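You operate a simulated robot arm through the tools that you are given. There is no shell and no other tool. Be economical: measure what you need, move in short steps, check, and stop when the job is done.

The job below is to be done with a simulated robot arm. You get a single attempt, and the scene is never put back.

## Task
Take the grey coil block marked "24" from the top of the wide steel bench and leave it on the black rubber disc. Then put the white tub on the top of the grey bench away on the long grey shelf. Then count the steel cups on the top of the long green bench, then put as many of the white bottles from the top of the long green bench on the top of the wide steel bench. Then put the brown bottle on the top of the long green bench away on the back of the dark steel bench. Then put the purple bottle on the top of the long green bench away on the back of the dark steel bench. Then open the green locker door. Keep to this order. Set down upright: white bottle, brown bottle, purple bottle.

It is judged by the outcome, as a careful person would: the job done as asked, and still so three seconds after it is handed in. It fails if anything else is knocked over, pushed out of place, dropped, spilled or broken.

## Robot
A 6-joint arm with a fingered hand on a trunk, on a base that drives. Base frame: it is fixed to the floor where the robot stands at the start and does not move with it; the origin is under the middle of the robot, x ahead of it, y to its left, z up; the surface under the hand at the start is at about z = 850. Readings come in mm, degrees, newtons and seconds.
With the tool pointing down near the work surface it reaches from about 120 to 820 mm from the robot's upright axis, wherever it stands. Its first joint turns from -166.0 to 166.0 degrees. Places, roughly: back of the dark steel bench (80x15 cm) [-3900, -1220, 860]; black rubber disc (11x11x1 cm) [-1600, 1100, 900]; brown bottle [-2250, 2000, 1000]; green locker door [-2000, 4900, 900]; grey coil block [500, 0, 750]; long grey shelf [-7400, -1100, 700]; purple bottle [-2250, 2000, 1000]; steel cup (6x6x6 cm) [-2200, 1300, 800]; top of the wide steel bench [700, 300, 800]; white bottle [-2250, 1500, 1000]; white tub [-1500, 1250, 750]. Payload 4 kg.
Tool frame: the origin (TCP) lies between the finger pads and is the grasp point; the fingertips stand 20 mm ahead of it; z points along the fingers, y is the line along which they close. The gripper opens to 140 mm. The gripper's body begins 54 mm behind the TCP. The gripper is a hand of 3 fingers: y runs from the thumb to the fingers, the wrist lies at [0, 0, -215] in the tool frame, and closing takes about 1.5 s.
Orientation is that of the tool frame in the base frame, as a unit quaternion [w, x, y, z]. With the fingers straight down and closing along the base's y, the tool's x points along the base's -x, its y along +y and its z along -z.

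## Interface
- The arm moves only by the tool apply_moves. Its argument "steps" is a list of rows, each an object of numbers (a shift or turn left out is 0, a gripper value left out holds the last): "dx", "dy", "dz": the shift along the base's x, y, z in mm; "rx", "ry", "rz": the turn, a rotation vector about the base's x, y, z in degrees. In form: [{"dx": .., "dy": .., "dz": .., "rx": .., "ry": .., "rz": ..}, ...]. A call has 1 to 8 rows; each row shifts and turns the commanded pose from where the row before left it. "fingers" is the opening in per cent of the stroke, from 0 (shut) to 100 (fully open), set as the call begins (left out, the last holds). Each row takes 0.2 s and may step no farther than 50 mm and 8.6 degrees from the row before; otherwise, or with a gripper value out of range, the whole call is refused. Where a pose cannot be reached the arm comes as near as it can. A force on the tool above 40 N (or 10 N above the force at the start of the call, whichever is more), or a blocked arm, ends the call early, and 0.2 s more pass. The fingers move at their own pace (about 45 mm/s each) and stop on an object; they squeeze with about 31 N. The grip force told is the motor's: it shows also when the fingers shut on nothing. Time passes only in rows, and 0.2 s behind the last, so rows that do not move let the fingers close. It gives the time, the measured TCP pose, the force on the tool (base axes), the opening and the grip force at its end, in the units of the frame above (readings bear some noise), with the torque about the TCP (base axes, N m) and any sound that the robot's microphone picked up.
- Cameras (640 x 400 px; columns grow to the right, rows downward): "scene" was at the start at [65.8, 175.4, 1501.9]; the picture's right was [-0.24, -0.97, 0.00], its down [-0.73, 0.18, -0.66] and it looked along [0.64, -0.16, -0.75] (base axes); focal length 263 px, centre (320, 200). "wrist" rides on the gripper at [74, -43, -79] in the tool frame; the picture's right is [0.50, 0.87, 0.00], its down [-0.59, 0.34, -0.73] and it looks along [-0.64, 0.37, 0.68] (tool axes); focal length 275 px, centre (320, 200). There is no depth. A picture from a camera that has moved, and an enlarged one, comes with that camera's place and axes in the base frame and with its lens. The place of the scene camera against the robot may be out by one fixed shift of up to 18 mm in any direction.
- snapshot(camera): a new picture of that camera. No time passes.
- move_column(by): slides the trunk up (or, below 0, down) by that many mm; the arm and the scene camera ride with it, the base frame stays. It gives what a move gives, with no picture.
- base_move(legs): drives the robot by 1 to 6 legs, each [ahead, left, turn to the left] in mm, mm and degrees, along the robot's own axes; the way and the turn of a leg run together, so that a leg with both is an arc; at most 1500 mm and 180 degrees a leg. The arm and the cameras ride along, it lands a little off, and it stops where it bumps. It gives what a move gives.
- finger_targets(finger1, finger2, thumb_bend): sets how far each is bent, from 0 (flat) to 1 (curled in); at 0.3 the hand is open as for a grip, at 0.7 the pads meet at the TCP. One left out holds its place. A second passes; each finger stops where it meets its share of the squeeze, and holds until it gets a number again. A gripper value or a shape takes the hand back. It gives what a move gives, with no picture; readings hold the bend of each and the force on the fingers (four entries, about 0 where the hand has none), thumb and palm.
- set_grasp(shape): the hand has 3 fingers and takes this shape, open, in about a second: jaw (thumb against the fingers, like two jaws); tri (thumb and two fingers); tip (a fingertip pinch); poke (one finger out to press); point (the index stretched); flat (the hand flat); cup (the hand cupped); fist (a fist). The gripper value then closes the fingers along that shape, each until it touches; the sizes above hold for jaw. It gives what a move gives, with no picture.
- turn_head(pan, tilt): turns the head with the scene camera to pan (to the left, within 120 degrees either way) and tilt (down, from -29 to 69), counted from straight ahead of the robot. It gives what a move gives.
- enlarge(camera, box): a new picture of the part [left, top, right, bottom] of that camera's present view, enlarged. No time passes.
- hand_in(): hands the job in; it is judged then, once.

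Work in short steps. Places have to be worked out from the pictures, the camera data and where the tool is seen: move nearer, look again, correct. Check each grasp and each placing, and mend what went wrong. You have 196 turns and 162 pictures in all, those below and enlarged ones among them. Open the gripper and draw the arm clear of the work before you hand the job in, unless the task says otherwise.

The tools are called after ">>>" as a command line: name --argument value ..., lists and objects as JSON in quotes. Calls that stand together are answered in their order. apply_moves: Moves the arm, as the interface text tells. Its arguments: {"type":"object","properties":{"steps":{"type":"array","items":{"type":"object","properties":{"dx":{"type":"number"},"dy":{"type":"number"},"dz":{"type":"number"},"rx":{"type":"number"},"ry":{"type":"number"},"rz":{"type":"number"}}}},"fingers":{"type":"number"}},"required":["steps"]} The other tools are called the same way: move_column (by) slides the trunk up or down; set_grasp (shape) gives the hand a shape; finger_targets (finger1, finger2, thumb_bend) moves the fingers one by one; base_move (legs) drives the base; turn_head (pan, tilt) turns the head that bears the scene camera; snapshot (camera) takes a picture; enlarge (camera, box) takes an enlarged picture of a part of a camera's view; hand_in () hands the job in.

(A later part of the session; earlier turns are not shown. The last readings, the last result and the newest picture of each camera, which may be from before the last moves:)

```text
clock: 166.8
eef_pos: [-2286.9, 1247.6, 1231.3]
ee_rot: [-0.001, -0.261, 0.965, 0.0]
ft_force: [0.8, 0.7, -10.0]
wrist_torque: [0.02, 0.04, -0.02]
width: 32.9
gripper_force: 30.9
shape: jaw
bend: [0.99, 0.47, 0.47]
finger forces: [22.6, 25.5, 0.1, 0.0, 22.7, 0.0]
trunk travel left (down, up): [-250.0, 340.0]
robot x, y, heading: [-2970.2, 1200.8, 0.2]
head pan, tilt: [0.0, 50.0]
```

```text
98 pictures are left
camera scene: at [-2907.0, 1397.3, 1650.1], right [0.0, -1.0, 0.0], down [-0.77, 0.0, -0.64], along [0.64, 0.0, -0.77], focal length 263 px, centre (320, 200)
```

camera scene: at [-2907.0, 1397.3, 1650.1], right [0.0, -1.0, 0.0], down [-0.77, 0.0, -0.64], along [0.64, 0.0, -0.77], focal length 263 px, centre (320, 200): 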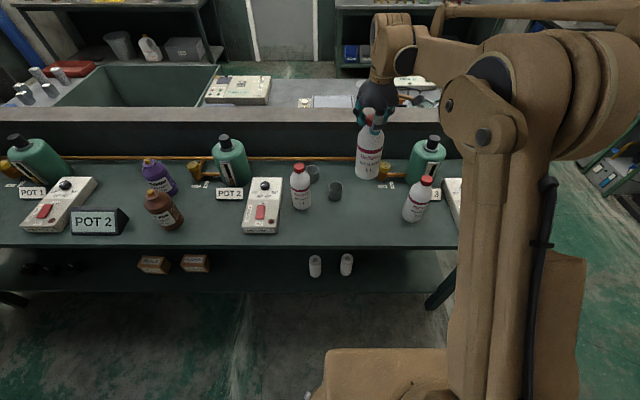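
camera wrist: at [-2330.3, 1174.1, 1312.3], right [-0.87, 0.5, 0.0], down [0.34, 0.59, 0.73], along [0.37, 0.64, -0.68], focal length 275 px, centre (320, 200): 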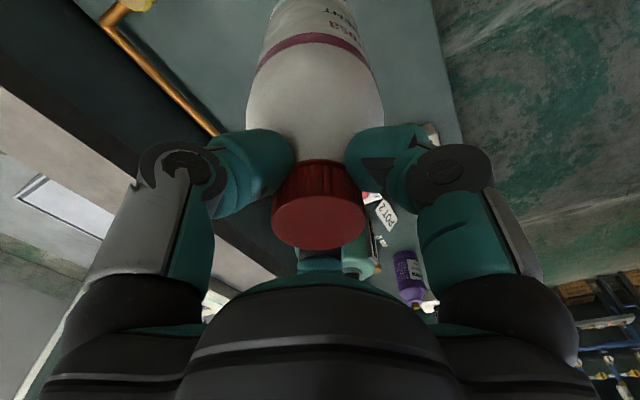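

The bottle hangs securely with the fingers under the cap. I tuck the arm and drive along y=0 back to the wide steel bench.

>>> apply_moves --steps '[{"dx": -45, "dy": -5}, {"dx": -45, "dy": -5}, {"dx": -45, "dy": -5}, {"dx": -45, "dy": -5}, {"dx": -45, "dy": -5}, {"dx": -35, "dy": -5}, {"dx": 0}]'

>>> base_move --legs '[[0, -1200, 0], [1500, 0, -0.3], [1400, 0, 0]]'

>>> turn_head --pan -30 --tilt 40

>>> snapshot --camera "scene"

>>> snapshot --camera "wrist"

```text
clock: 168.4
eef_pos: [-2546.9, 1219.4, 1229.6]
ee_rot: [0.001, -0.261, 0.965, 0.0]
ft_force: [0.1, -0.6, -10.3]
wrist_torque: [0.07, 0.05, 0.01]
width: 33.0
gripper_force: 31.2
shape: jaw
bend: [0.99, 0.47, 0.47]
finger forces: [24.5, 26.2, 0.0, 0.0, 22.4, 0.0]
trunk travel left (down, up): [-250.0, 340.0]
robot x, y, heading: [-2976.5, 1204.7, 0.5]
head pan, tilt: [0.0, 50.0]
```

```text
clock: 188.0
eef_pos: [340.1, 36.4, 1229.9]
ee_rot: [0.001, -0.263, 0.965, 0.0]
ft_force: [0.0, -0.2, -9.8]
wrist_torque: [0.03, 0.03, 0.01]
width: 33.1
gripper_force: 30.4
shape: jaw
bend: [0.99, 0.47, 0.47]
finger forces: [24.5, 26.1, 0.1, 0.0, 22.1, 0.0]
trunk travel left (down, up): [-250.0, 340.0]
robot x, y, heading: [-87.2, 17.3, 0.7]
head pan, tilt: [0.0, 50.0]
```

```text
clock: 188.9
eef_pos: [338.9, 34.7, 1230.5]
ee_rot: [0.001, -0.263, 0.965, 0.0]
ft_force: [0.0, 0.6, -10.7]
wrist_torque: [0.01, 0.02, 0.01]
width: 32.5
gripper_force: 30.9
shape: jaw
bend: [0.99, 0.47, 0.47]
finger forces: [24.6, 26.0, 0.0, 0.0, 21.9, 0.0]
trunk travel left (down, up): [-250.0, 340.0]
robot x, y, heading: [-87.4, 15.3, 0.5]
head pan, tilt: [-30.0, 40.0]
```

```text
97 pictures are left
camera scene: at [-24.5, 169.2, 1664.4], right [-0.49, -0.87, 0.0], down [-0.56, 0.32, -0.77], along [0.67, -0.38, -0.64], focal length 263 px, centre (320, 200)
```

scene: 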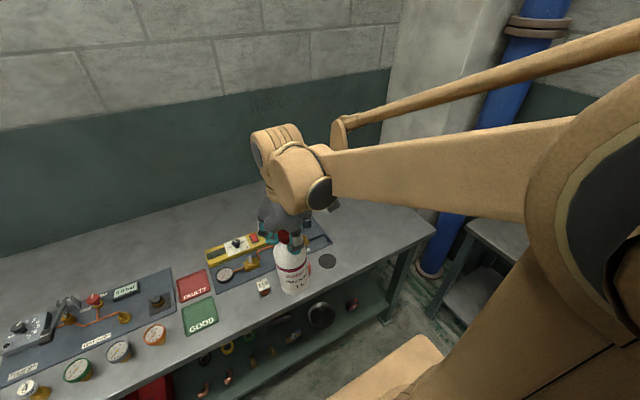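

```text
96 pictures are left
camera wrist: at [297.0, -39.0, 1310.7], right [-0.87, 0.49, 0.0], down [0.33, 0.59, 0.74], along [0.36, 0.64, -0.68], focal length 275 px, centre (320, 200)
```

wrist: 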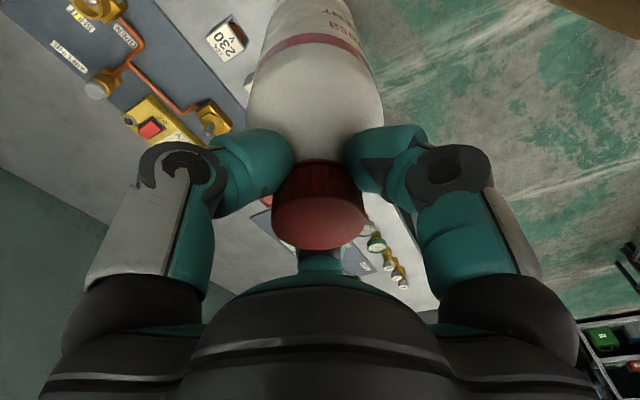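

The right end of the bench (y < -230) is free. I drive 80 mm closer and carry the bottle to (490, -310).

>>> base_move --legs '[[80, 0, -0.5]]'

>>> apply_moves --steps '[{"dx": 9, "dy": -44}, {"dx": 9, "dy": -44}, {"dx": 9, "dy": -44}, {"dx": 9, "dy": -44}, {"dx": 9, "dy": -44}, {"dx": 9, "dy": -44}, {"dx": 9, "dy": -44}, {"dx": 7, "dy": -37}]'

>>> apply_moves --steps '[{"dz": -50}, {"dz": -50}, {"dz": -50}, {"dz": -40}, {"dz": -15}, {"dz": -5}, {"dz": 0}]'

>>> snapshot --camera "scene"

>>> snapshot --camera "wrist"

```text
clock: 190.0
eef_pos: [422.1, 32.8, 1229.6]
ee_rot: [-0.001, -0.259, 0.966, 0.0]
ft_force: [1.0, 0.1, -9.4]
wrist_torque: [0.08, 0.03, -0.01]
width: 32.7
gripper_force: 31.0
shape: jaw
bend: [0.99, 0.47, 0.47]
finger forces: [24.1, 26.2, 0.0, 0.1, 22.1, 0.0]
trunk travel left (down, up): [-250.0, 340.0]
robot x, y, heading: [-6.7, 15.9, -0.2]
head pan, tilt: [-30.0, 40.0]
```

```text
clock: 191.8
eef_pos: [491.2, -314.2, 1226.9]
ee_rot: [0.001, -0.259, 0.966, 0.0]
ft_force: [-0.4, -0.3, -10.7]
wrist_torque: [-0.06, 0.01, 0.02]
width: 32.9
gripper_force: 31.2
shape: jaw
bend: [0.99, 0.47, 0.47]
finger forces: [23.0, 26.2, 0.0, 0.0, 23.5, 0.1]
trunk travel left (down, up): [-250.0, 340.0]
robot x, y, heading: [-6.0, 19.7, -0.0]
head pan, tilt: [-30.0, 40.0]
```

```text
clock: 192.8
eef_pos: [489.5, -315.0, 1047.9]
ee_rot: [0.002, -0.257, 0.966, -0.003]
ft_force: [2.0, -4.4, 31.7]
wrist_torque: [0.16, 0.09, -0.02]
width: 35.2
gripper_force: 30.9
shape: jaw
bend: [1.0, 0.46, 0.46]
finger forces: [33.6, 28.4, 0.0, 0.1, 30.7, 0.1]
trunk travel left (down, up): [-250.0, 340.0]
robot x, y, heading: [-5.6, 14.5, 0.2]
head pan, tilt: [-30.0, 40.0]
stopped in row 5: the force on the tool passed its limit at 101 N (the readings are from after the stop); the commanded pose is now the measured one
```

```text
95 pictures are left
camera scene: at [54.9, 169.5, 1664.9], right [-0.5, -0.87, 0.0], down [-0.56, 0.32, -0.77], along [0.66, -0.38, -0.64], focal length 263 px, centre (320, 200)
```

scene: 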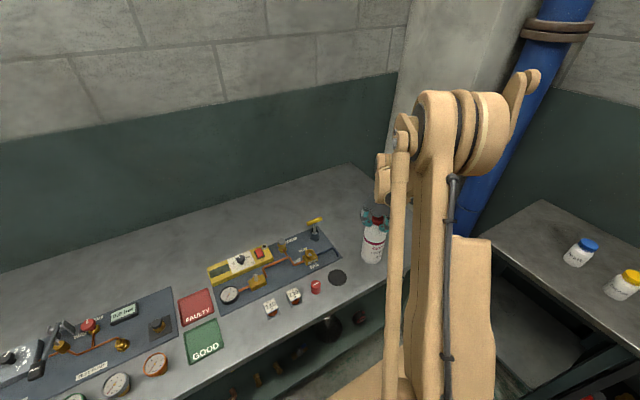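

```text
94 pictures are left
camera wrist: at [446.3, -388.6, 1127.9], right [-0.87, 0.5, -0.01], down [0.34, 0.59, 0.73], along [0.37, 0.63, -0.68], focal length 275 px, centre (320, 200)
```

wrist: 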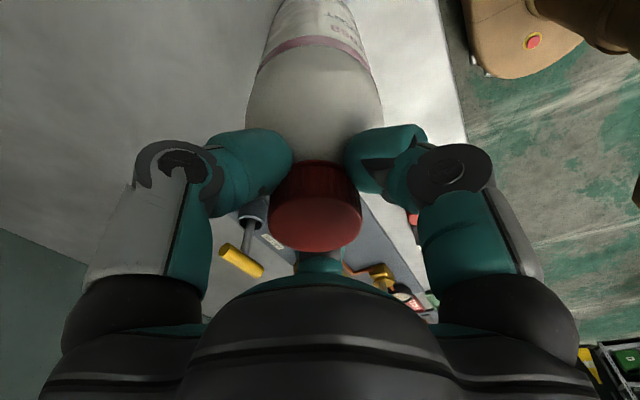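

The bottle's base reached the bench at TCP z 1048 (so the green bench is near z 796). I ease up slightly to unload, and check before opening.

>>> apply_moves --steps '[{"dz": 1}, {"dz": 1}, {"dz": 0}]'

>>> enlarge --camera "scene" --box '[310, 180, 450, 290]'

```text
clock: 193.6
eef_pos: [489.2, -315.7, 1047.9]
ee_rot: [0.002, -0.258, 0.966, -0.002]
ft_force: [0.2, -1.7, 12.4]
wrist_torque: [0.16, 0.09, 0.04]
width: 35.4
gripper_force: 30.7
shape: jaw
bend: [1.0, 0.46, 0.46]
finger forces: [26.5, 23.0, 0.1, 0.0, 27.3, 0.0]
trunk travel left (down, up): [-250.0, 340.0]
robot x, y, heading: [-10.5, 16.6, -0.0]
head pan, tilt: [-30.0, 40.0]
```

```text
3.64 times, centred on (380, 235) of scene
camera zoom: at [55.9, 168.9, 1664.4], right [-0.5, -0.87, 0.0], down [-0.56, 0.32, -0.77], along [0.66, -0.38, -0.64], focal length 955 px, centre (102, 73)
```

zoom: 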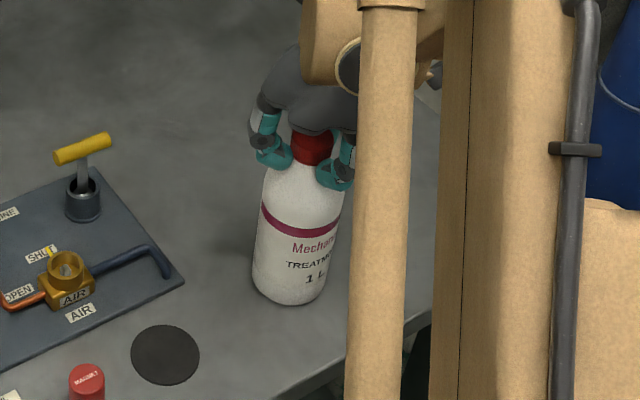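

It stands upright. I open the fingers to 60% and check before lifting.

>>> apply_moves --steps '[{"dz": 0}, {"dz": 0}, {"dz": 0}, {"dz": 0}, {"dz": 0}, {"dz": 0}]' --fingers 65

>>> snapshot --camera "wrist"

```text
clock: 195.0
eef_pos: [491.5, -315.3, 1045.9]
ee_rot: [0.002, -0.258, 0.966, -0.003]
ft_force: [0.2, 0.4, 0.3]
wrist_torque: [-0.01, -0.01, -0.01]
width: 90.6
gripper_force: 0.0
shape: jaw
bend: [0.29, 0.29, 0.27]
finger forces: [0.0, 0.1, 0.1, 0.0, 0.0, 0.0]
trunk travel left (down, up): [-250.0, 340.0]
robot x, y, heading: [-9.0, 17.7, -0.1]
head pan, tilt: [-30.0, 40.0]
```

```text
92 pictures are left
camera wrist: at [447.2, -389.0, 1127.7], right [-0.87, 0.5, 0.0], down [0.34, 0.59, 0.73], along [0.37, 0.63, -0.68], focal length 275 px, centre (320, 200)
```

wrist: 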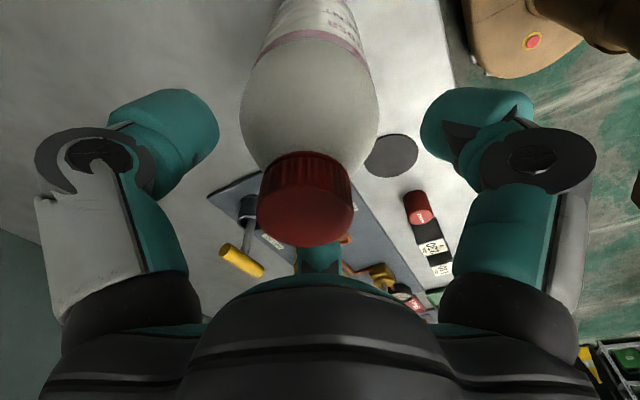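

All fingers clear. I lift off, swing back in, confirm the bottle and return for the next one.

>>> apply_moves --steps '[{"dz": 50}, {"dz": 50}, {"dz": 50}, {"dz": 40}, {"dx": -20, "dy": 40}, {"dx": -20, "dy": 45}, {"dx": -20, "dy": 45}, {"dx": -10, "dy": 45}]'

>>> enlarge --camera "scene" --box '[280, 160, 480, 300]'

>>> apply_moves --steps '[{"dy": 45}, {"dy": 45}, {"dy": 45}, {"dy": 25}]'

>>> base_move --legs '[[-1500, 0, 0], [-1400, 0, 0], [-60, 1200, 0]]'

>>> turn_head --pan 0 --tilt 45

>>> snapshot --camera "scene"

```text
clock: 196.8
eef_pos: [420.7, -139.6, 1237.2]
ee_rot: [0.001, -0.258, 0.966, -0.003]
ft_force: [-0.1, -0.5, -0.3]
wrist_torque: [-0.01, 0.0, 0.01]
width: 90.9
gripper_force: 0.0
shape: jaw
bend: [0.29, 0.29, 0.27]
finger forces: [0.0, 0.0, 0.1, 0.0, 0.0, 0.1]
trunk travel left (down, up): [-250.0, 340.0]
robot x, y, heading: [-8.5, 18.1, -0.2]
head pan, tilt: [-30.0, 40.0]
```

```text
2.86 times, centred on (380, 230) of scene
camera zoom: at [56.3, 169.7, 1664.4], right [-0.5, -0.87, 0.0], down [-0.56, 0.32, -0.77], along [0.66, -0.38, -0.64], focal length 750 px, centre (149, 114)
```

zoom: 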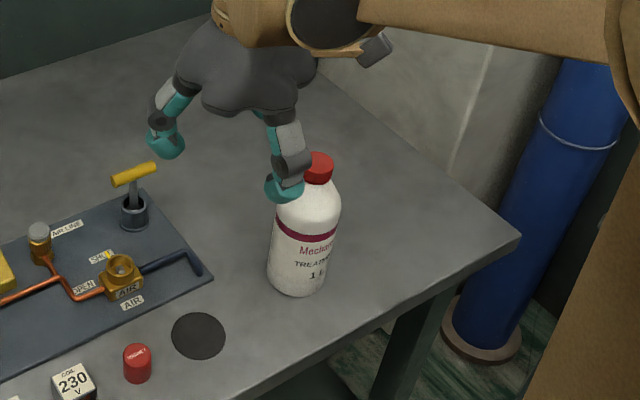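

```text
clock: 197.8
eef_pos: [420.3, 19.7, 1237.5]
ee_rot: [0.002, -0.258, 0.966, -0.002]
ft_force: [-0.7, -0.3, 0.3]
wrist_torque: [0.02, 0.0, 0.0]
width: 90.5
gripper_force: 0.0
shape: jaw
bend: [0.29, 0.29, 0.27]
finger forces: [0.0, 0.1, 0.1, 0.0, 0.0, 0.1]
trunk travel left (down, up): [-250.0, 340.0]
robot x, y, heading: [-10.0, 18.9, 0.0]
head pan, tilt: [-30.0, 40.0]
```

```text
clock: 217.6
eef_pos: [-2556.6, 1199.6, 1237.0]
ee_rot: [0.001, -0.261, 0.965, -0.002]
ft_force: [-0.6, 0.4, -0.7]
wrist_torque: [-0.01, -0.03, 0.01]
width: 90.7
gripper_force: 0.0
shape: jaw
bend: [0.29, 0.29, 0.27]
finger forces: [0.1, 0.1, 0.0, 0.1, 0.0, 0.0]
trunk travel left (down, up): [-250.0, 340.0]
robot x, y, heading: [-2981.2, 1197.0, 0.2]
head pan, tilt: [-30.0, 40.0]
```

```text
clock: 218.5
eef_pos: [-2556.8, 1200.2, 1236.9]
ee_rot: [0.002, -0.261, 0.965, -0.002]
ft_force: [-0.6, -0.3, 0.7]
wrist_torque: [0.02, 0.01, -0.02]
width: 90.7
gripper_force: 0.0
shape: jaw
bend: [0.29, 0.29, 0.27]
finger forces: [0.0, 0.1, 0.1, 0.1, 0.0, 0.0]
trunk travel left (down, up): [-250.0, 340.0]
robot x, y, heading: [-2988.3, 1195.7, 0.2]
head pan, tilt: [0.0, 45.0]
```

```text
90 pictures are left
camera scene: at [-2913.5, 1390.1, 1657.2], right [0.0, -1.0, 0.0], down [-0.71, 0.0, -0.71], along [0.71, 0.0, -0.71], focal length 263 px, centre (320, 200)
```

scene: 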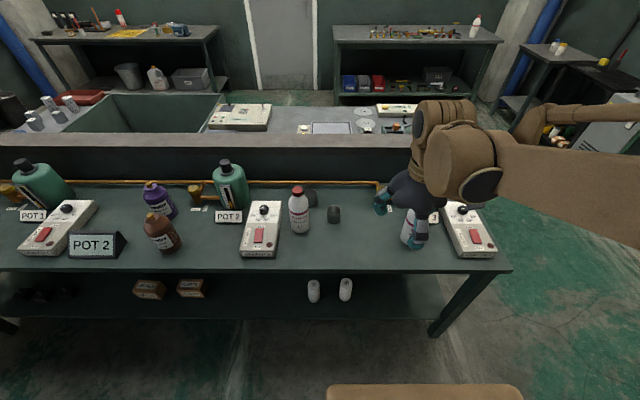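

The first bottle stands upright on the far bench. The third white bottle should be at about (-2293, 1031); I move above it.

>>> apply_moves --steps '[{"dx": 38, "dy": -28}, {"dx": 38, "dy": -28}, {"dx": 38, "dy": -28}, {"dx": 38, "dy": -28}, {"dx": 38, "dy": -28}, {"dx": 38, "dy": -28}, {"dx": 36, "dz": -30}, {"dz": -50}]'

>>> apply_moves --steps '[{"dz": -38}, {"dz": 0}]'

>>> snapshot --camera "wrist"

>>> snapshot --camera "scene"

```text
clock: 220.3
eef_pos: [-2292.3, 1032.3, 1155.8]
ee_rot: [0.002, -0.26, 0.966, -0.002]
ft_force: [0.0, 0.2, -0.6]
wrist_torque: [0.02, -0.02, 0.02]
width: 90.7
gripper_force: 0.0
shape: jaw
bend: [0.29, 0.29, 0.27]
finger forces: [0.1, 0.0, 0.0, 0.0, 0.0, 0.1]
trunk travel left (down, up): [-250.0, 340.0]
robot x, y, heading: [-2981.6, 1196.9, 0.3]
head pan, tilt: [0.0, 45.0]
```

```text
clock: 220.9
eef_pos: [-2292.2, 1032.4, 1117.4]
ee_rot: [0.002, -0.261, 0.965, -0.002]
ft_force: [-0.2, -0.2, 0.6]
wrist_torque: [-0.01, -0.02, 0.01]
width: 90.6
gripper_force: 0.1
shape: jaw
bend: [0.29, 0.29, 0.27]
finger forces: [0.1, 0.0, 0.1, 0.0, 0.0, 0.0]
trunk travel left (down, up): [-250.0, 340.0]
robot x, y, heading: [-2984.8, 1193.0, 0.5]
head pan, tilt: [0.0, 45.0]
```

```text
89 pictures are left
camera wrist: at [-2336.2, 958.9, 1199.1], right [-0.87, 0.5, -0.01], down [0.33, 0.59, 0.73], along [0.37, 0.64, -0.68], focal length 275 px, centre (320, 200)
```

wrist: 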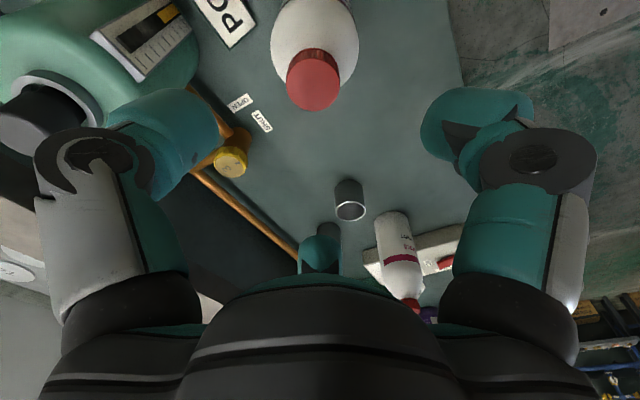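

```text
88 pictures are left
camera scene: at [-2913.9, 1390.3, 1657.2], right [0.01, -1.0, 0.0], down [-0.71, 0.0, -0.71], along [0.71, 0.0, -0.71], focal length 263 px, centre (320, 200)
```

scene: 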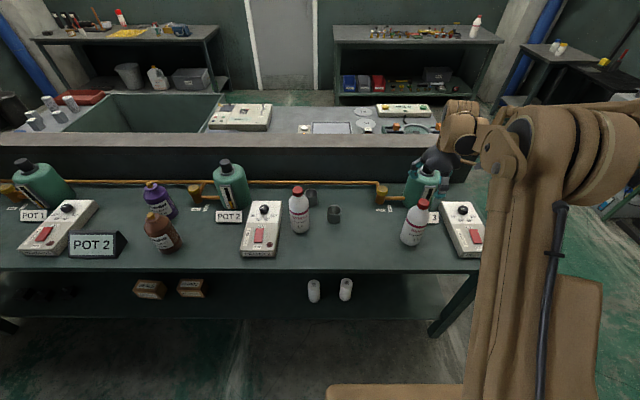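

The cap shows at (-2290, 1031). I descend and close.

>>> apply_moves --steps '[{"dx": 2, "dy": -2, "dz": -45}, {"dz": -45}, {"dz": -39}, {"dz": 0}]'

>>> apply_moves --steps '[{"dz": 0}, {"dz": 0}, {"dz": 0}, {"dz": 0}, {"dz": 0}, {"dz": 0}, {"dz": 0}]' --fingers 0

>>> apply_moves --steps '[{"dz": 8}, {"dz": 20}, {"dz": 40}, {"dz": 50}, {"dz": 50}, {"dz": 50}, {"dz": 40}, {"dz": 0}]'

>>> snapshot --camera "scene"

>>> snapshot --camera "wrist"

```text
clock: 221.9
eef_pos: [-2289.4, 1029.4, 989.4]
ee_rot: [0.001, -0.26, 0.965, -0.003]
ft_force: [0.4, -0.6, 1.0]
wrist_torque: [-0.01, -0.02, 0.02]
width: 90.4
gripper_force: 0.1
shape: jaw
bend: [0.29, 0.29, 0.27]
finger forces: [0.0, 0.0, 0.0, 0.0, 0.0, 0.0]
trunk travel left (down, up): [-250.0, 340.0]
robot x, y, heading: [-2983.1, 1197.1, 0.3]
head pan, tilt: [0.0, 45.0]
```

```text
clock: 223.5
eef_pos: [-2291.1, 1028.6, 988.6]
ee_rot: [0.002, -0.26, 0.966, -0.002]
ft_force: [0.9, -0.1, 4.6]
wrist_torque: [0.26, 0.07, -0.07]
width: 36.8
gripper_force: 31.0
shape: jaw
bend: [0.48, 0.43, 0.45]
finger forces: [24.6, 24.8, 0.1, 0.0, 21.5, 0.0]
trunk travel left (down, up): [-250.0, 340.0]
robot x, y, heading: [-2985.1, 1197.7, 0.5]
head pan, tilt: [0.0, 45.0]
```

```text
clock: 225.3
eef_pos: [-2287.7, 1030.6, 1246.2]
ee_rot: [0.0, -0.261, 0.965, -0.002]
ft_force: [1.1, -0.5, -9.9]
wrist_torque: [0.04, 0.07, 0.0]
width: 33.3
gripper_force: 31.0
shape: jaw
bend: [0.98, 0.45, 0.47]
finger forces: [21.8, 25.5, 0.0, 0.0, 21.6, 0.0]
trunk travel left (down, up): [-250.0, 340.0]
robot x, y, heading: [-2983.2, 1195.1, 0.3]
head pan, tilt: [0.0, 45.0]
```

```text
87 pictures are left
camera scene: at [-2911.5, 1389.7, 1657.1], right [0.0, -1.0, 0.0], down [-0.71, 0.0, -0.71], along [0.71, 0.0, -0.71], focal length 263 px, centre (320, 200)
```

scene: 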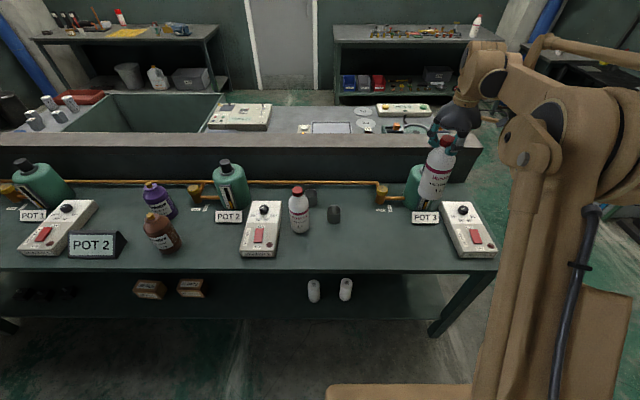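

```text
86 pictures are left
camera wrist: at [-2332.3, 956.6, 1327.4], right [-0.87, 0.5, 0.0], down [0.34, 0.59, 0.73], along [0.37, 0.64, -0.68], focal length 275 px, centre (320, 200)
```

wrist: 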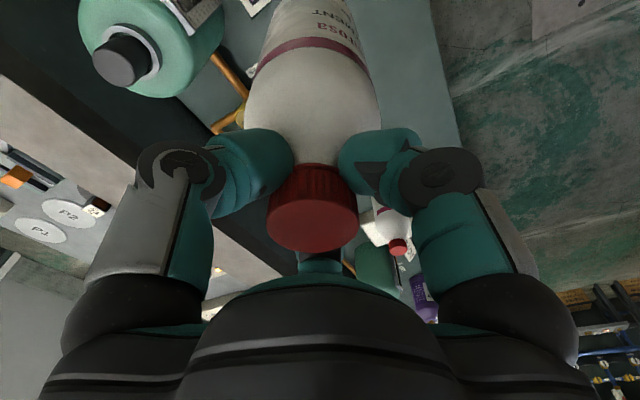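

Held firmly. I tuck the arm and drive to the wide steel bench again.

>>> apply_moves --steps '[{"dx": -38, "dy": 23}, {"dx": -38, "dy": 23}, {"dx": -38, "dy": 23}, {"dx": -38, "dy": 23}, {"dx": -38, "dy": 23}, {"dx": -38, "dy": 23}, {"dx": -35, "dy": 23}]'

>>> base_move --legs '[[0, -1195, -0.3], [1500, 0, 0], [1470, 0, 0]]'

>>> turn_head --pan -30 --tilt 40

>>> snapshot --camera "scene"

```text
clock: 226.9
eef_pos: [-2556.1, 1191.4, 1249.1]
ee_rot: [0.001, -0.261, 0.965, -0.002]
ft_force: [-0.7, 0.9, -10.4]
wrist_torque: [0.06, 0.12, -0.02]
width: 33.3
gripper_force: 31.2
shape: jaw
bend: [0.98, 0.45, 0.47]
finger forces: [24.4, 25.7, 0.0, 0.0, 20.6, 0.0]
trunk travel left (down, up): [-250.0, 340.0]
robot x, y, heading: [-2985.4, 1195.6, 0.3]
head pan, tilt: [0.0, 45.0]
```

```text
clock: 246.9
eef_pos: [415.7, -13.4, 1247.8]
ee_rot: [0.001, -0.258, 0.966, -0.002]
ft_force: [-0.2, -1.1, -9.0]
wrist_torque: [0.04, 0.05, 0.03]
width: 33.2
gripper_force: 30.8
shape: jaw
bend: [0.98, 0.45, 0.47]
finger forces: [23.3, 25.6, 0.0, 0.1, 21.3, 0.0]
trunk travel left (down, up): [-250.0, 340.0]
robot x, y, heading: [-16.6, -4.2, 0.1]
head pan, tilt: [0.0, 45.0]
```

```text
clock: 247.9
eef_pos: [415.8, -13.7, 1248.6]
ee_rot: [0.0, -0.258, 0.966, -0.001]
ft_force: [-0.6, -0.5, -11.0]
wrist_torque: [0.0, 0.05, 0.0]
width: 33.2
gripper_force: 30.7
shape: jaw
bend: [0.98, 0.45, 0.47]
finger forces: [23.5, 25.7, 0.1, 0.1, 21.2, 0.1]
trunk travel left (down, up): [-250.0, 340.0]
robot x, y, heading: [-15.5, -2.7, 0.0]
head pan, tilt: [-30.0, 40.0]
```

```text
85 pictures are left
camera scene: at [48.4, 144.9, 1664.4], right [-0.5, -0.87, 0.0], down [-0.56, 0.32, -0.77], along [0.66, -0.38, -0.64], focal length 263 px, centre (320, 200)
```

scene: 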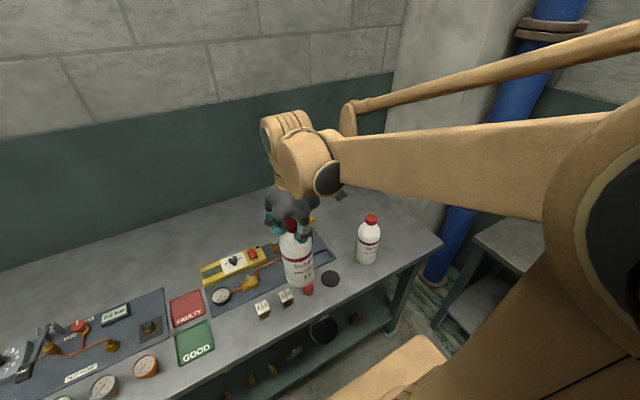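

The first bottle stands at (491, -316). I carry this one higher, past it, to (490, -445).

>>> apply_moves --steps '[{"dz": 45}, {"dz": 40}, {"dx": 9, "dy": -48}, {"dx": 9, "dy": -48}, {"dx": 9, "dy": -48}, {"dx": 9, "dy": -48}, {"dx": 9, "dy": -48}, {"dx": 9, "dy": -48}]'

>>> apply_moves --steps '[{"dx": 9, "dy": -48}, {"dx": 9, "dy": -48}, {"dx": 2, "dy": -47}, {"dz": -50}, {"dz": -50}, {"dz": -50}, {"dz": -50}, {"dz": -40}]'

>>> apply_moves --steps '[{"dz": -15}, {"dz": -10}, {"dz": -5}, {"dz": -5}, {"dz": -3}, {"dz": -3}, {"dz": 0}]'

>>> enlarge --camera "scene" --box '[310, 160, 470, 290]'

```text
clock: 249.7
eef_pos: [469.6, -303.4, 1332.9]
ee_rot: [0.001, -0.258, 0.966, -0.002]
ft_force: [0.5, -0.9, -10.0]
wrist_torque: [-0.01, 0.04, 0.0]
width: 33.0
gripper_force: 30.7
shape: jaw
bend: [0.98, 0.45, 0.47]
finger forces: [22.3, 26.7, 0.0, 0.1, 23.1, 0.0]
trunk travel left (down, up): [-250.0, 340.0]
robot x, y, heading: [-15.7, -2.9, -0.1]
head pan, tilt: [-30.0, 40.0]
```

```text
clock: 251.5
eef_pos: [491.1, -444.7, 1092.5]
ee_rot: [0.001, -0.258, 0.966, -0.001]
ft_force: [-0.1, -0.4, -10.6]
wrist_torque: [0.0, 0.03, 0.01]
width: 33.6
gripper_force: 30.7
shape: jaw
bend: [0.98, 0.45, 0.47]
finger forces: [21.8, 27.4, 0.0, 0.0, 24.8, 0.0]
trunk travel left (down, up): [-250.0, 340.0]
robot x, y, heading: [-15.3, -8.3, -0.1]
head pan, tilt: [-30.0, 40.0]
```

```text
clock: 253.1
eef_pos: [488.3, -443.9, 1051.0]
ee_rot: [0.001, -0.259, 0.966, -0.001]
ft_force: [0.0, -0.7, -9.8]
wrist_torque: [0.04, 0.05, -0.01]
width: 33.1
gripper_force: 31.0
shape: jaw
bend: [0.98, 0.45, 0.47]
finger forces: [21.8, 27.2, 0.1, 0.1, 24.8, 0.0]
trunk travel left (down, up): [-250.0, 340.0]
robot x, y, heading: [-16.1, -8.5, -0.3]
head pan, tilt: [-30.0, 40.0]
```

```text
3.08 times, centred on (390, 225) of scene
camera zoom: at [48.6, 143.7, 1664.5], right [-0.5, -0.87, 0.0], down [-0.56, 0.32, -0.77], along [0.66, -0.38, -0.64], focal length 808 px, centre (105, 123)
```

zoom: 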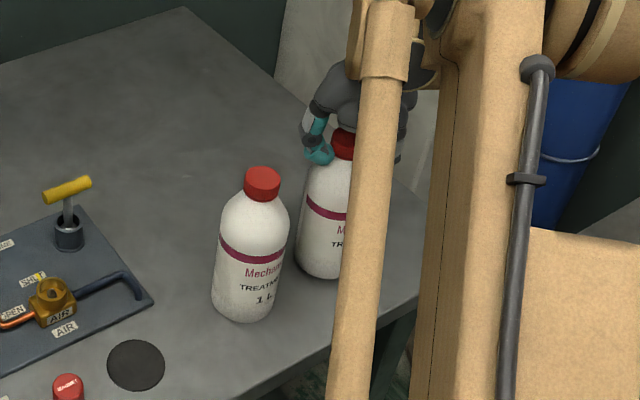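

Not yet in contact (bottle weight still on the hand). I continue down in 2 mm steps.

>>> apply_moves --steps '[{"dz": -2}, {"dz": -2}, {"dz": -1.5}, {"dz": 0}]'

```text
clock: 254.1
eef_pos: [487.5, -443.9, 1049.9]
ee_rot: [0.002, -0.258, 0.966, -0.002]
ft_force: [0.9, -2.7, 17.1]
wrist_torque: [-0.01, -0.37, -0.06]
width: 33.5
gripper_force: 31.0
shape: jaw
bend: [0.98, 0.45, 0.47]
finger forces: [24.4, 35.0, 0.0, 0.0, 33.6, 0.0]
trunk travel left (down, up): [-250.0, 340.0]
robot x, y, heading: [-17.2, -7.0, -0.4]
head pan, tilt: [-30.0, 40.0]
```

Contact: 17 N upward. I ease up a touch, open, lift away and check.

>>> apply_moves --steps '[{"dz": 1}, {"dz": 0}, {"dz": 0}, {"dz": 0}, {"dz": 0}, {"dz": 0}, {"dz": 0}]' --fingers 65

>>> apply_moves --steps '[{"dz": 40}, {"dz": 50}, {"dz": 50}, {"dz": 50}, {"dx": -25, "dy": 40}, {"dx": -25, "dy": 40}, {"dx": -25, "dy": 40}, {"dx": -10, "dy": 48}]'

>>> apply_moves --steps '[{"dy": 48}, {"dy": 48}, {"dy": 48}, {"dy": 48}, {"dy": 48}, {"dy": 35}]'

>>> enlarge --camera "scene" --box '[280, 160, 480, 300]'

```text
clock: 255.7
eef_pos: [487.1, -444.6, 1048.7]
ee_rot: [0.002, -0.258, 0.966, -0.002]
ft_force: [0.2, -0.5, -0.8]
wrist_torque: [0.0, -0.03, 0.01]
width: 90.7
gripper_force: 0.0
shape: jaw
bend: [0.29, 0.29, 0.27]
finger forces: [0.0, 0.0, 0.0, 0.0, 0.0, 0.0]
trunk travel left (down, up): [-250.0, 340.0]
robot x, y, heading: [-16.8, -8.2, -0.0]
head pan, tilt: [-30.0, 40.0]
```

```text
clock: 257.5
eef_pos: [402.8, -275.2, 1238.0]
ee_rot: [0.001, -0.258, 0.966, -0.002]
ft_force: [0.1, 1.0, -0.1]
wrist_torque: [-0.01, 0.04, -0.01]
width: 90.6
gripper_force: 0.0
shape: jaw
bend: [0.29, 0.29, 0.27]
finger forces: [0.0, 0.1, 0.0, 0.0, 0.0, 0.1]
trunk travel left (down, up): [-250.0, 340.0]
robot x, y, heading: [-13.6, -4.4, -0.5]
head pan, tilt: [-30.0, 40.0]
```

```text
clock: 258.9
eef_pos: [402.8, -0.9, 1236.5]
ee_rot: [0.002, -0.257, 0.966, -0.003]
ft_force: [0.1, -0.4, -0.2]
wrist_torque: [0.03, -0.03, 0.02]
width: 90.8
gripper_force: 0.0
shape: jaw
bend: [0.29, 0.29, 0.27]
finger forces: [0.1, 0.1, 0.1, 0.0, 0.0, 0.1]
trunk travel left (down, up): [-250.0, 340.0]
robot x, y, heading: [-16.2, -9.1, -0.2]
head pan, tilt: [-30.0, 40.0]
```

```text
2.86 times, centred on (380, 230) of scene
camera zoom: at [47.6, 145.3, 1664.4], right [-0.5, -0.87, 0.0], down [-0.56, 0.32, -0.77], along [0.66, -0.38, -0.64], focal length 750 px, centre (149, 114)
```

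zoom: 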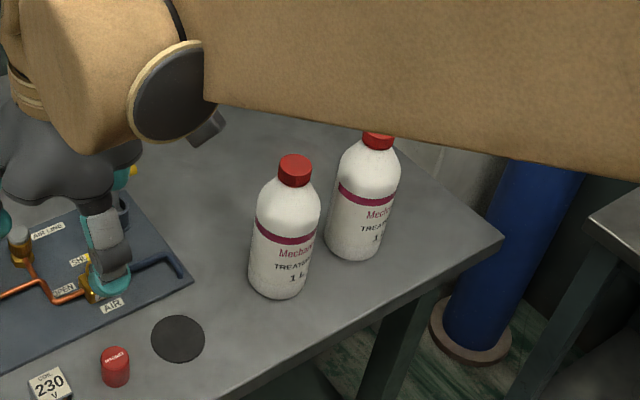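

Both white bottles stand on the steel bench. I drive back to the green bench, now opposite the brown and purple bottles.

>>> base_move --legs '[[-1500, 0, 0], [-1470, 0, 0], [0, 1500, 0], [0, 400, 0]]'

>>> turn_head --pan 0 --tilt 50

>>> snapshot --camera "scene"

>>> snapshot --camera "wrist"

```text
clock: 282.2
eef_pos: [-2549.9, 1915.0, 1237.9]
ee_rot: [0.001, -0.259, 0.966, -0.003]
ft_force: [-0.4, -0.7, -0.1]
wrist_torque: [-0.04, 0.03, 0.01]
width: 90.6
gripper_force: 0.0
shape: jaw
bend: [0.29, 0.29, 0.27]
finger forces: [0.0, 0.0, 0.0, 0.0, 0.1, 0.0]
trunk travel left (down, up): [-250.0, 340.0]
robot x, y, heading: [-2964.7, 1908.7, -0.1]
head pan, tilt: [-30.0, 40.0]
```

```text
clock: 283.2
eef_pos: [-2549.0, 1914.8, 1237.6]
ee_rot: [0.001, -0.257, 0.966, -0.003]
ft_force: [-0.5, 0.0, -0.4]
wrist_torque: [0.03, 0.0, 0.0]
width: 90.6
gripper_force: 0.0
shape: jaw
bend: [0.29, 0.29, 0.27]
finger forces: [0.1, 0.0, 0.0, 0.0, 0.0, 0.0]
trunk travel left (down, up): [-250.0, 340.0]
robot x, y, heading: [-2967.5, 1913.4, 0.2]
head pan, tilt: [0.0, 50.0]
```

```text
82 pictures are left
camera scene: at [-2900.8, 2103.6, 1650.3], right [0.0, -1.0, 0.0], down [-0.77, 0.0, -0.64], along [0.64, 0.0, -0.77], focal length 263 px, centre (320, 200)
```

scene: 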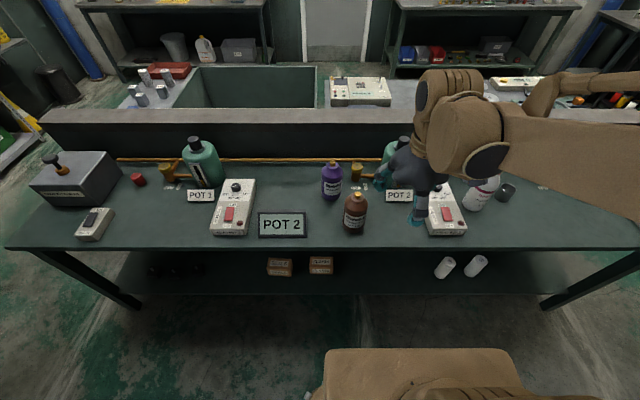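

```text
81 pictures are left
camera wrist: at [-2593.2, 1841.1, 1317.8], right [-0.87, 0.5, 0.0], down [0.34, 0.59, 0.73], along [0.37, 0.63, -0.68], focal length 275 px, centre (320, 200)
```

wrist: 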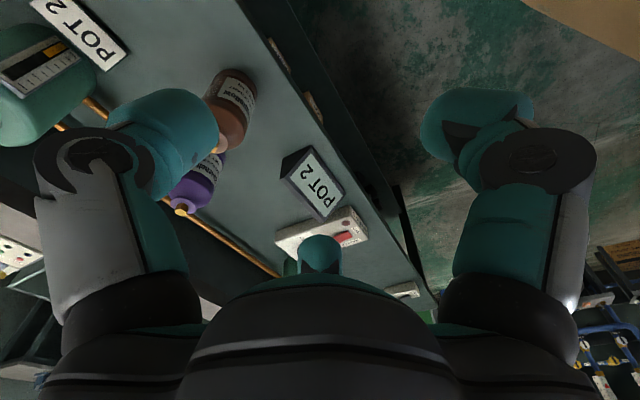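

No further cups on this side: two in all. The brown bottle is near (-2320, 1983), the purple near (-2165, 2060), tops near z 970. I move above the brown one.

>>> apply_moves --steps '[{"dx": 46, "dy": 14}, {"dx": 46, "dy": 14}, {"dx": 46, "dy": 14}, {"dx": 46, "dy": 13}, {"dx": 45, "dy": 13}, {"dz": -50}, {"dz": -50}, {"dz": -40}]'

>>> snapshot --camera "wrist"

>>> enlarge --camera "scene" --box '[280, 110, 460, 250]'

```text
clock: 285.0
eef_pos: [-2319.6, 1980.3, 1096.0]
ee_rot: [0.002, -0.258, 0.966, -0.002]
ft_force: [-0.2, 0.5, -0.3]
wrist_torque: [-0.01, 0.03, -0.02]
width: 90.6
gripper_force: 0.2
shape: jaw
bend: [0.29, 0.28, 0.27]
finger forces: [0.0, 0.1, 0.0, 0.1, 0.0, 0.0]
trunk travel left (down, up): [-250.0, 340.0]
robot x, y, heading: [-2967.7, 1909.2, -0.0]
head pan, tilt: [0.0, 50.0]
```

```text
80 pictures are left
camera wrist: at [-2363.2, 1908.9, 1176.6], right [-0.87, 0.5, 0.0], down [0.34, 0.59, 0.73], along [0.37, 0.63, -0.68], focal length 275 px, centre (320, 200)
```

wrist: 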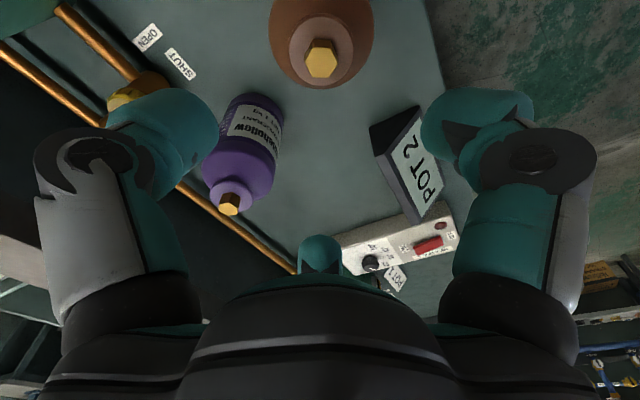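

```text
2.86 times, centred on (370, 180) of scene
camera zoom: at [-2900.1, 2103.8, 1650.2], right [0.0, -1.0, 0.0], down [-0.77, 0.0, -0.64], along [0.64, 0.0, -0.77], focal length 750 px, centre (177, 257)
```

zoom: 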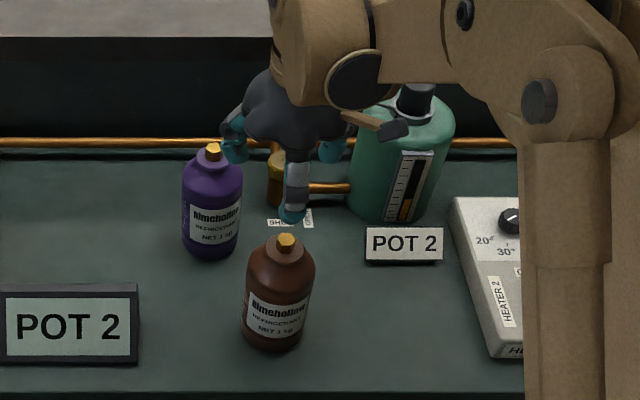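

The brown bottle's cap triangulates to (-2327, 1970, 979). I centre over it, go lower and look at the neck closely.

>>> apply_moves --steps '[{"dx": -7.5, "dy": -10}, {"dz": -50}, {"dz": 0}]'

>>> snapshot --camera "wrist"

>>> enlarge --camera "scene" --box '[310, 130, 400, 240]'

```text
clock: 285.8
eef_pos: [-2328.6, 1973.3, 1047.2]
ee_rot: [0.001, -0.258, 0.966, -0.003]
ft_force: [0.7, 0.4, 0.6]
wrist_torque: [-0.01, 0.0, 0.01]
width: 90.6
gripper_force: 0.0
shape: jaw
bend: [0.29, 0.28, 0.27]
finger forces: [0.0, 0.0, 0.0, 0.0, 0.1, 0.0]
trunk travel left (down, up): [-250.0, 340.0]
robot x, y, heading: [-2966.2, 1910.5, -0.0]
head pan, tilt: [0.0, 50.0]
```

```text
78 pictures are left
camera wrist: at [-2372.2, 1899.9, 1127.7], right [-0.87, 0.5, -0.01], down [0.34, 0.59, 0.73], along [0.37, 0.63, -0.68], focal length 275 px, centre (320, 200)
```

wrist: 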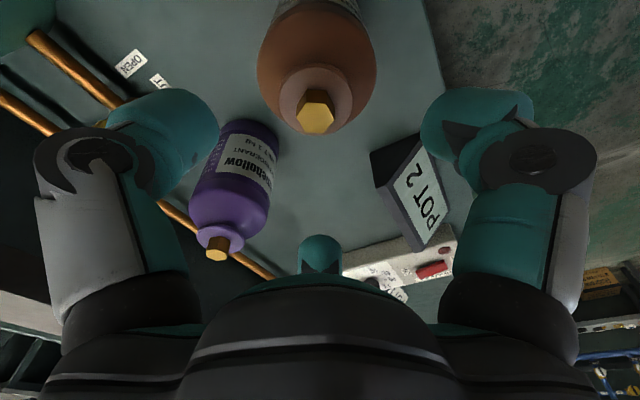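

```text
3.64 times, centred on (355, 185) of scene
camera zoom: at [-2901.7, 2103.5, 1650.4], right [0.0, -1.0, 0.0], down [-0.77, 0.0, -0.64], along [0.64, 0.0, -0.77], focal length 955 px, centre (193, 254)
```

zoom: 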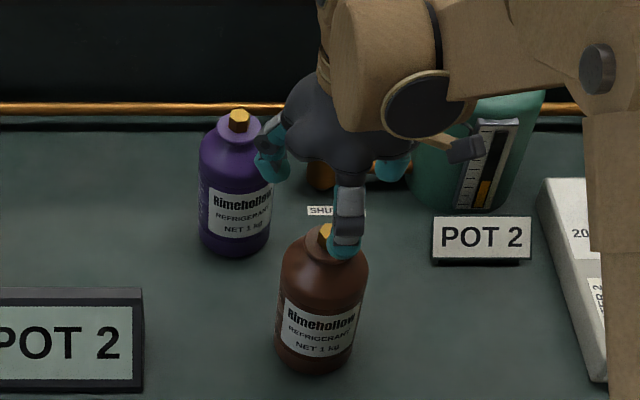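

I lower to TCP z≈957 (neck collar) and close.

>>> apply_moves --steps '[{"dx": 2, "dy": -1, "dz": -45}, {"dz": -30}, {"dz": -14}, {"dz": 0}]'

>>> apply_moves --steps '[{"dz": 0}, {"dz": 0}, {"dz": 0}, {"dz": 0}, {"dz": 0}, {"dz": 0}, {"dz": 0}]' --fingers 0

>>> snapshot --camera "wrist"

```text
clock: 286.8
eef_pos: [-2325.8, 1970.5, 957.3]
ee_rot: [0.001, -0.258, 0.966, -0.002]
ft_force: [-0.8, 0.0, 0.3]
wrist_torque: [-0.01, 0.01, -0.02]
width: 90.8
gripper_force: 0.0
shape: jaw
bend: [0.29, 0.28, 0.27]
finger forces: [0.1, 0.1, 0.0, 0.1, 0.0, 0.0]
trunk travel left (down, up): [-250.0, 340.0]
robot x, y, heading: [-2968.5, 1906.9, -0.2]
head pan, tilt: [0.0, 50.0]
```

```text
clock: 288.0
eef_pos: [-2326.8, 1970.7, 961.4]
ee_rot: [0.004, -0.258, 0.966, -0.003]
ft_force: [0.2, -0.5, 33.1]
wrist_torque: [0.4, 0.14, 0.01]
width: 54.4
gripper_force: 30.4
shape: jaw
bend: [0.38, 0.38, 0.39]
finger forces: [27.8, 28.9, 0.1, 0.1, 22.6, 0.0]
trunk travel left (down, up): [-250.0, 340.0]
robot x, y, heading: [-2964.0, 1907.7, 0.0]
head pan, tilt: [0.0, 50.0]
stopped in row 6: the force on the tool passed its limit at 41 N (the readings are from after the stop); the commanded pose is now the measured one
```

```text
76 pictures are left
camera wrist: at [-2371.1, 1897.4, 1041.6], right [-0.87, 0.5, -0.01], down [0.33, 0.59, 0.74], along [0.37, 0.63, -0.68], focal length 275 px, centre (320, 200)
```

wrist: 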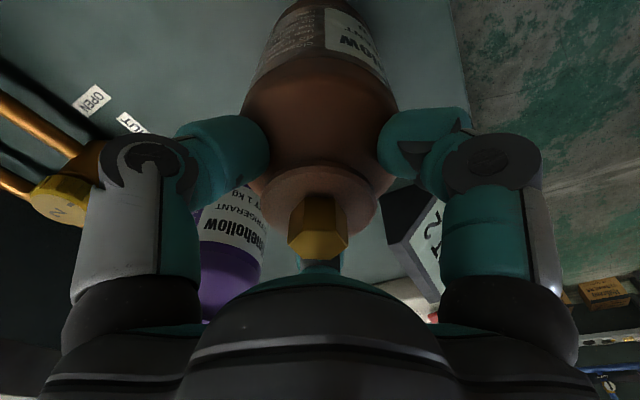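

The fingertips met the sloping shoulder and pushed up. I reopen, raise about 10 mm to take the neck flange and cap instead.

>>> apply_moves --steps '[{"dz": 0}, {"dz": 0}, {"dz": 10}, {"dz": 0}]' --fingers 60

>>> apply_moves --steps '[{"dz": 0}, {"dz": 0}, {"dz": 0}, {"dz": 0}, {"dz": 0}, {"dz": 0}, {"dz": 0}]' --fingers 0

>>> snapshot --camera "wrist"

```text
clock: 289.0
eef_pos: [-2324.6, 1972.2, 969.2]
ee_rot: [0.001, -0.258, 0.966, -0.002]
ft_force: [-0.4, 0.1, 0.2]
wrist_torque: [0.02, 0.0, 0.01]
width: 83.5
gripper_force: 0.0
shape: jaw
bend: [0.3, 0.3, 0.29]
finger forces: [0.0, 0.0, 0.1, 0.0, 0.0, 0.0]
trunk travel left (down, up): [-250.0, 340.0]
robot x, y, heading: [-2968.1, 1908.2, 0.3]
head pan, tilt: [0.0, 50.0]
```

```text
clock: 290.6
eef_pos: [-2325.6, 1970.9, 969.5]
ee_rot: [0.002, -0.258, 0.966, -0.002]
ft_force: [1.4, 2.0, 13.7]
wrist_torque: [0.8, 0.41, -0.05]
width: 42.0
gripper_force: 30.9
shape: jaw
bend: [0.42, 0.44, 0.43]
finger forces: [30.6, 33.0, 0.0, 0.1, 26.7, 0.0]
trunk travel left (down, up): [-250.0, 340.0]
robot x, y, heading: [-2967.8, 1913.0, -0.3]
head pan, tilt: [0.0, 50.0]
```

```text
75 pictures are left
camera wrist: at [-2369.5, 1898.2, 1049.9], right [-0.87, 0.5, -0.01], down [0.34, 0.59, 0.73], along [0.37, 0.63, -0.68], focal length 275 px, centre (320, 200)
```

wrist: 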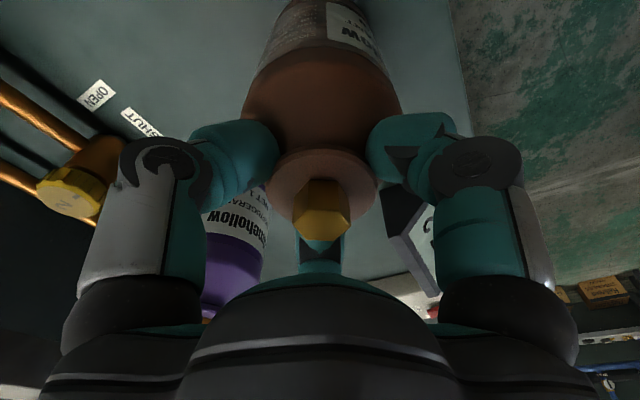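

Now at 42 mm on the collar. I try a slow lift of 15 mm and check for slip.

>>> apply_moves --steps '[{"dz": 3}, {"dz": 4}, {"dz": 4}, {"dz": 4}, {"dz": 0}, {"dz": 0}]'

>>> snapshot --camera "wrist"

>>> enlarge --camera "scene" --box '[310, 130, 400, 240]'

```text
clock: 292.0
eef_pos: [-2324.0, 1971.1, 983.1]
ee_rot: [0.001, -0.258, 0.966, -0.003]
ft_force: [0.2, -0.6, -13.4]
wrist_torque: [0.11, 0.04, 0.0]
width: 40.9
gripper_force: 30.9
shape: jaw
bend: [0.43, 0.44, 0.43]
finger forces: [28.0, 28.1, 0.1, 0.1, 28.0, 0.0]
trunk travel left (down, up): [-250.0, 340.0]
robot x, y, heading: [-2968.7, 1908.9, 0.1]
head pan, tilt: [0.0, 50.0]
```

```text
74 pictures are left
camera wrist: at [-2368.2, 1897.8, 1063.6], right [-0.87, 0.5, 0.0], down [0.34, 0.59, 0.73], along [0.37, 0.63, -0.68], focal length 275 px, centre (320, 200)
```

wrist: 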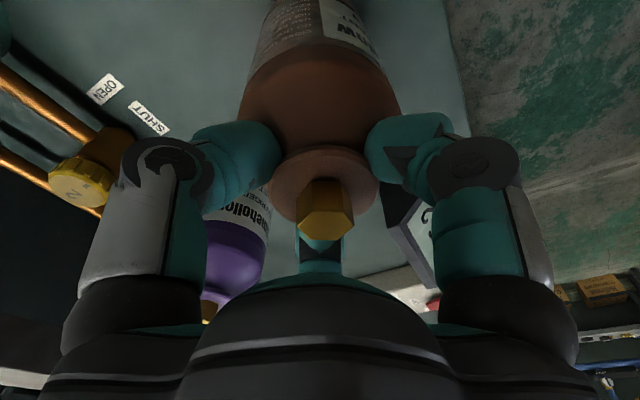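

```text
3.64 times, centred on (355, 185) of scene
camera zoom: at [-2899.1, 2103.8, 1650.2], right [0.0, -1.0, 0.0], down [-0.77, 0.0, -0.64], along [0.64, 0.0, -0.77], focal length 955 px, centre (193, 254)
```

zoom: 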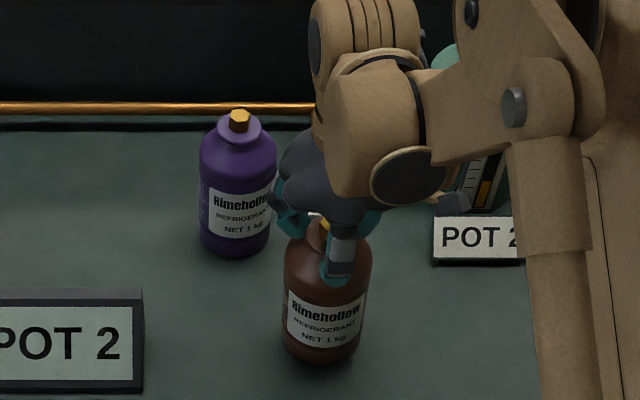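

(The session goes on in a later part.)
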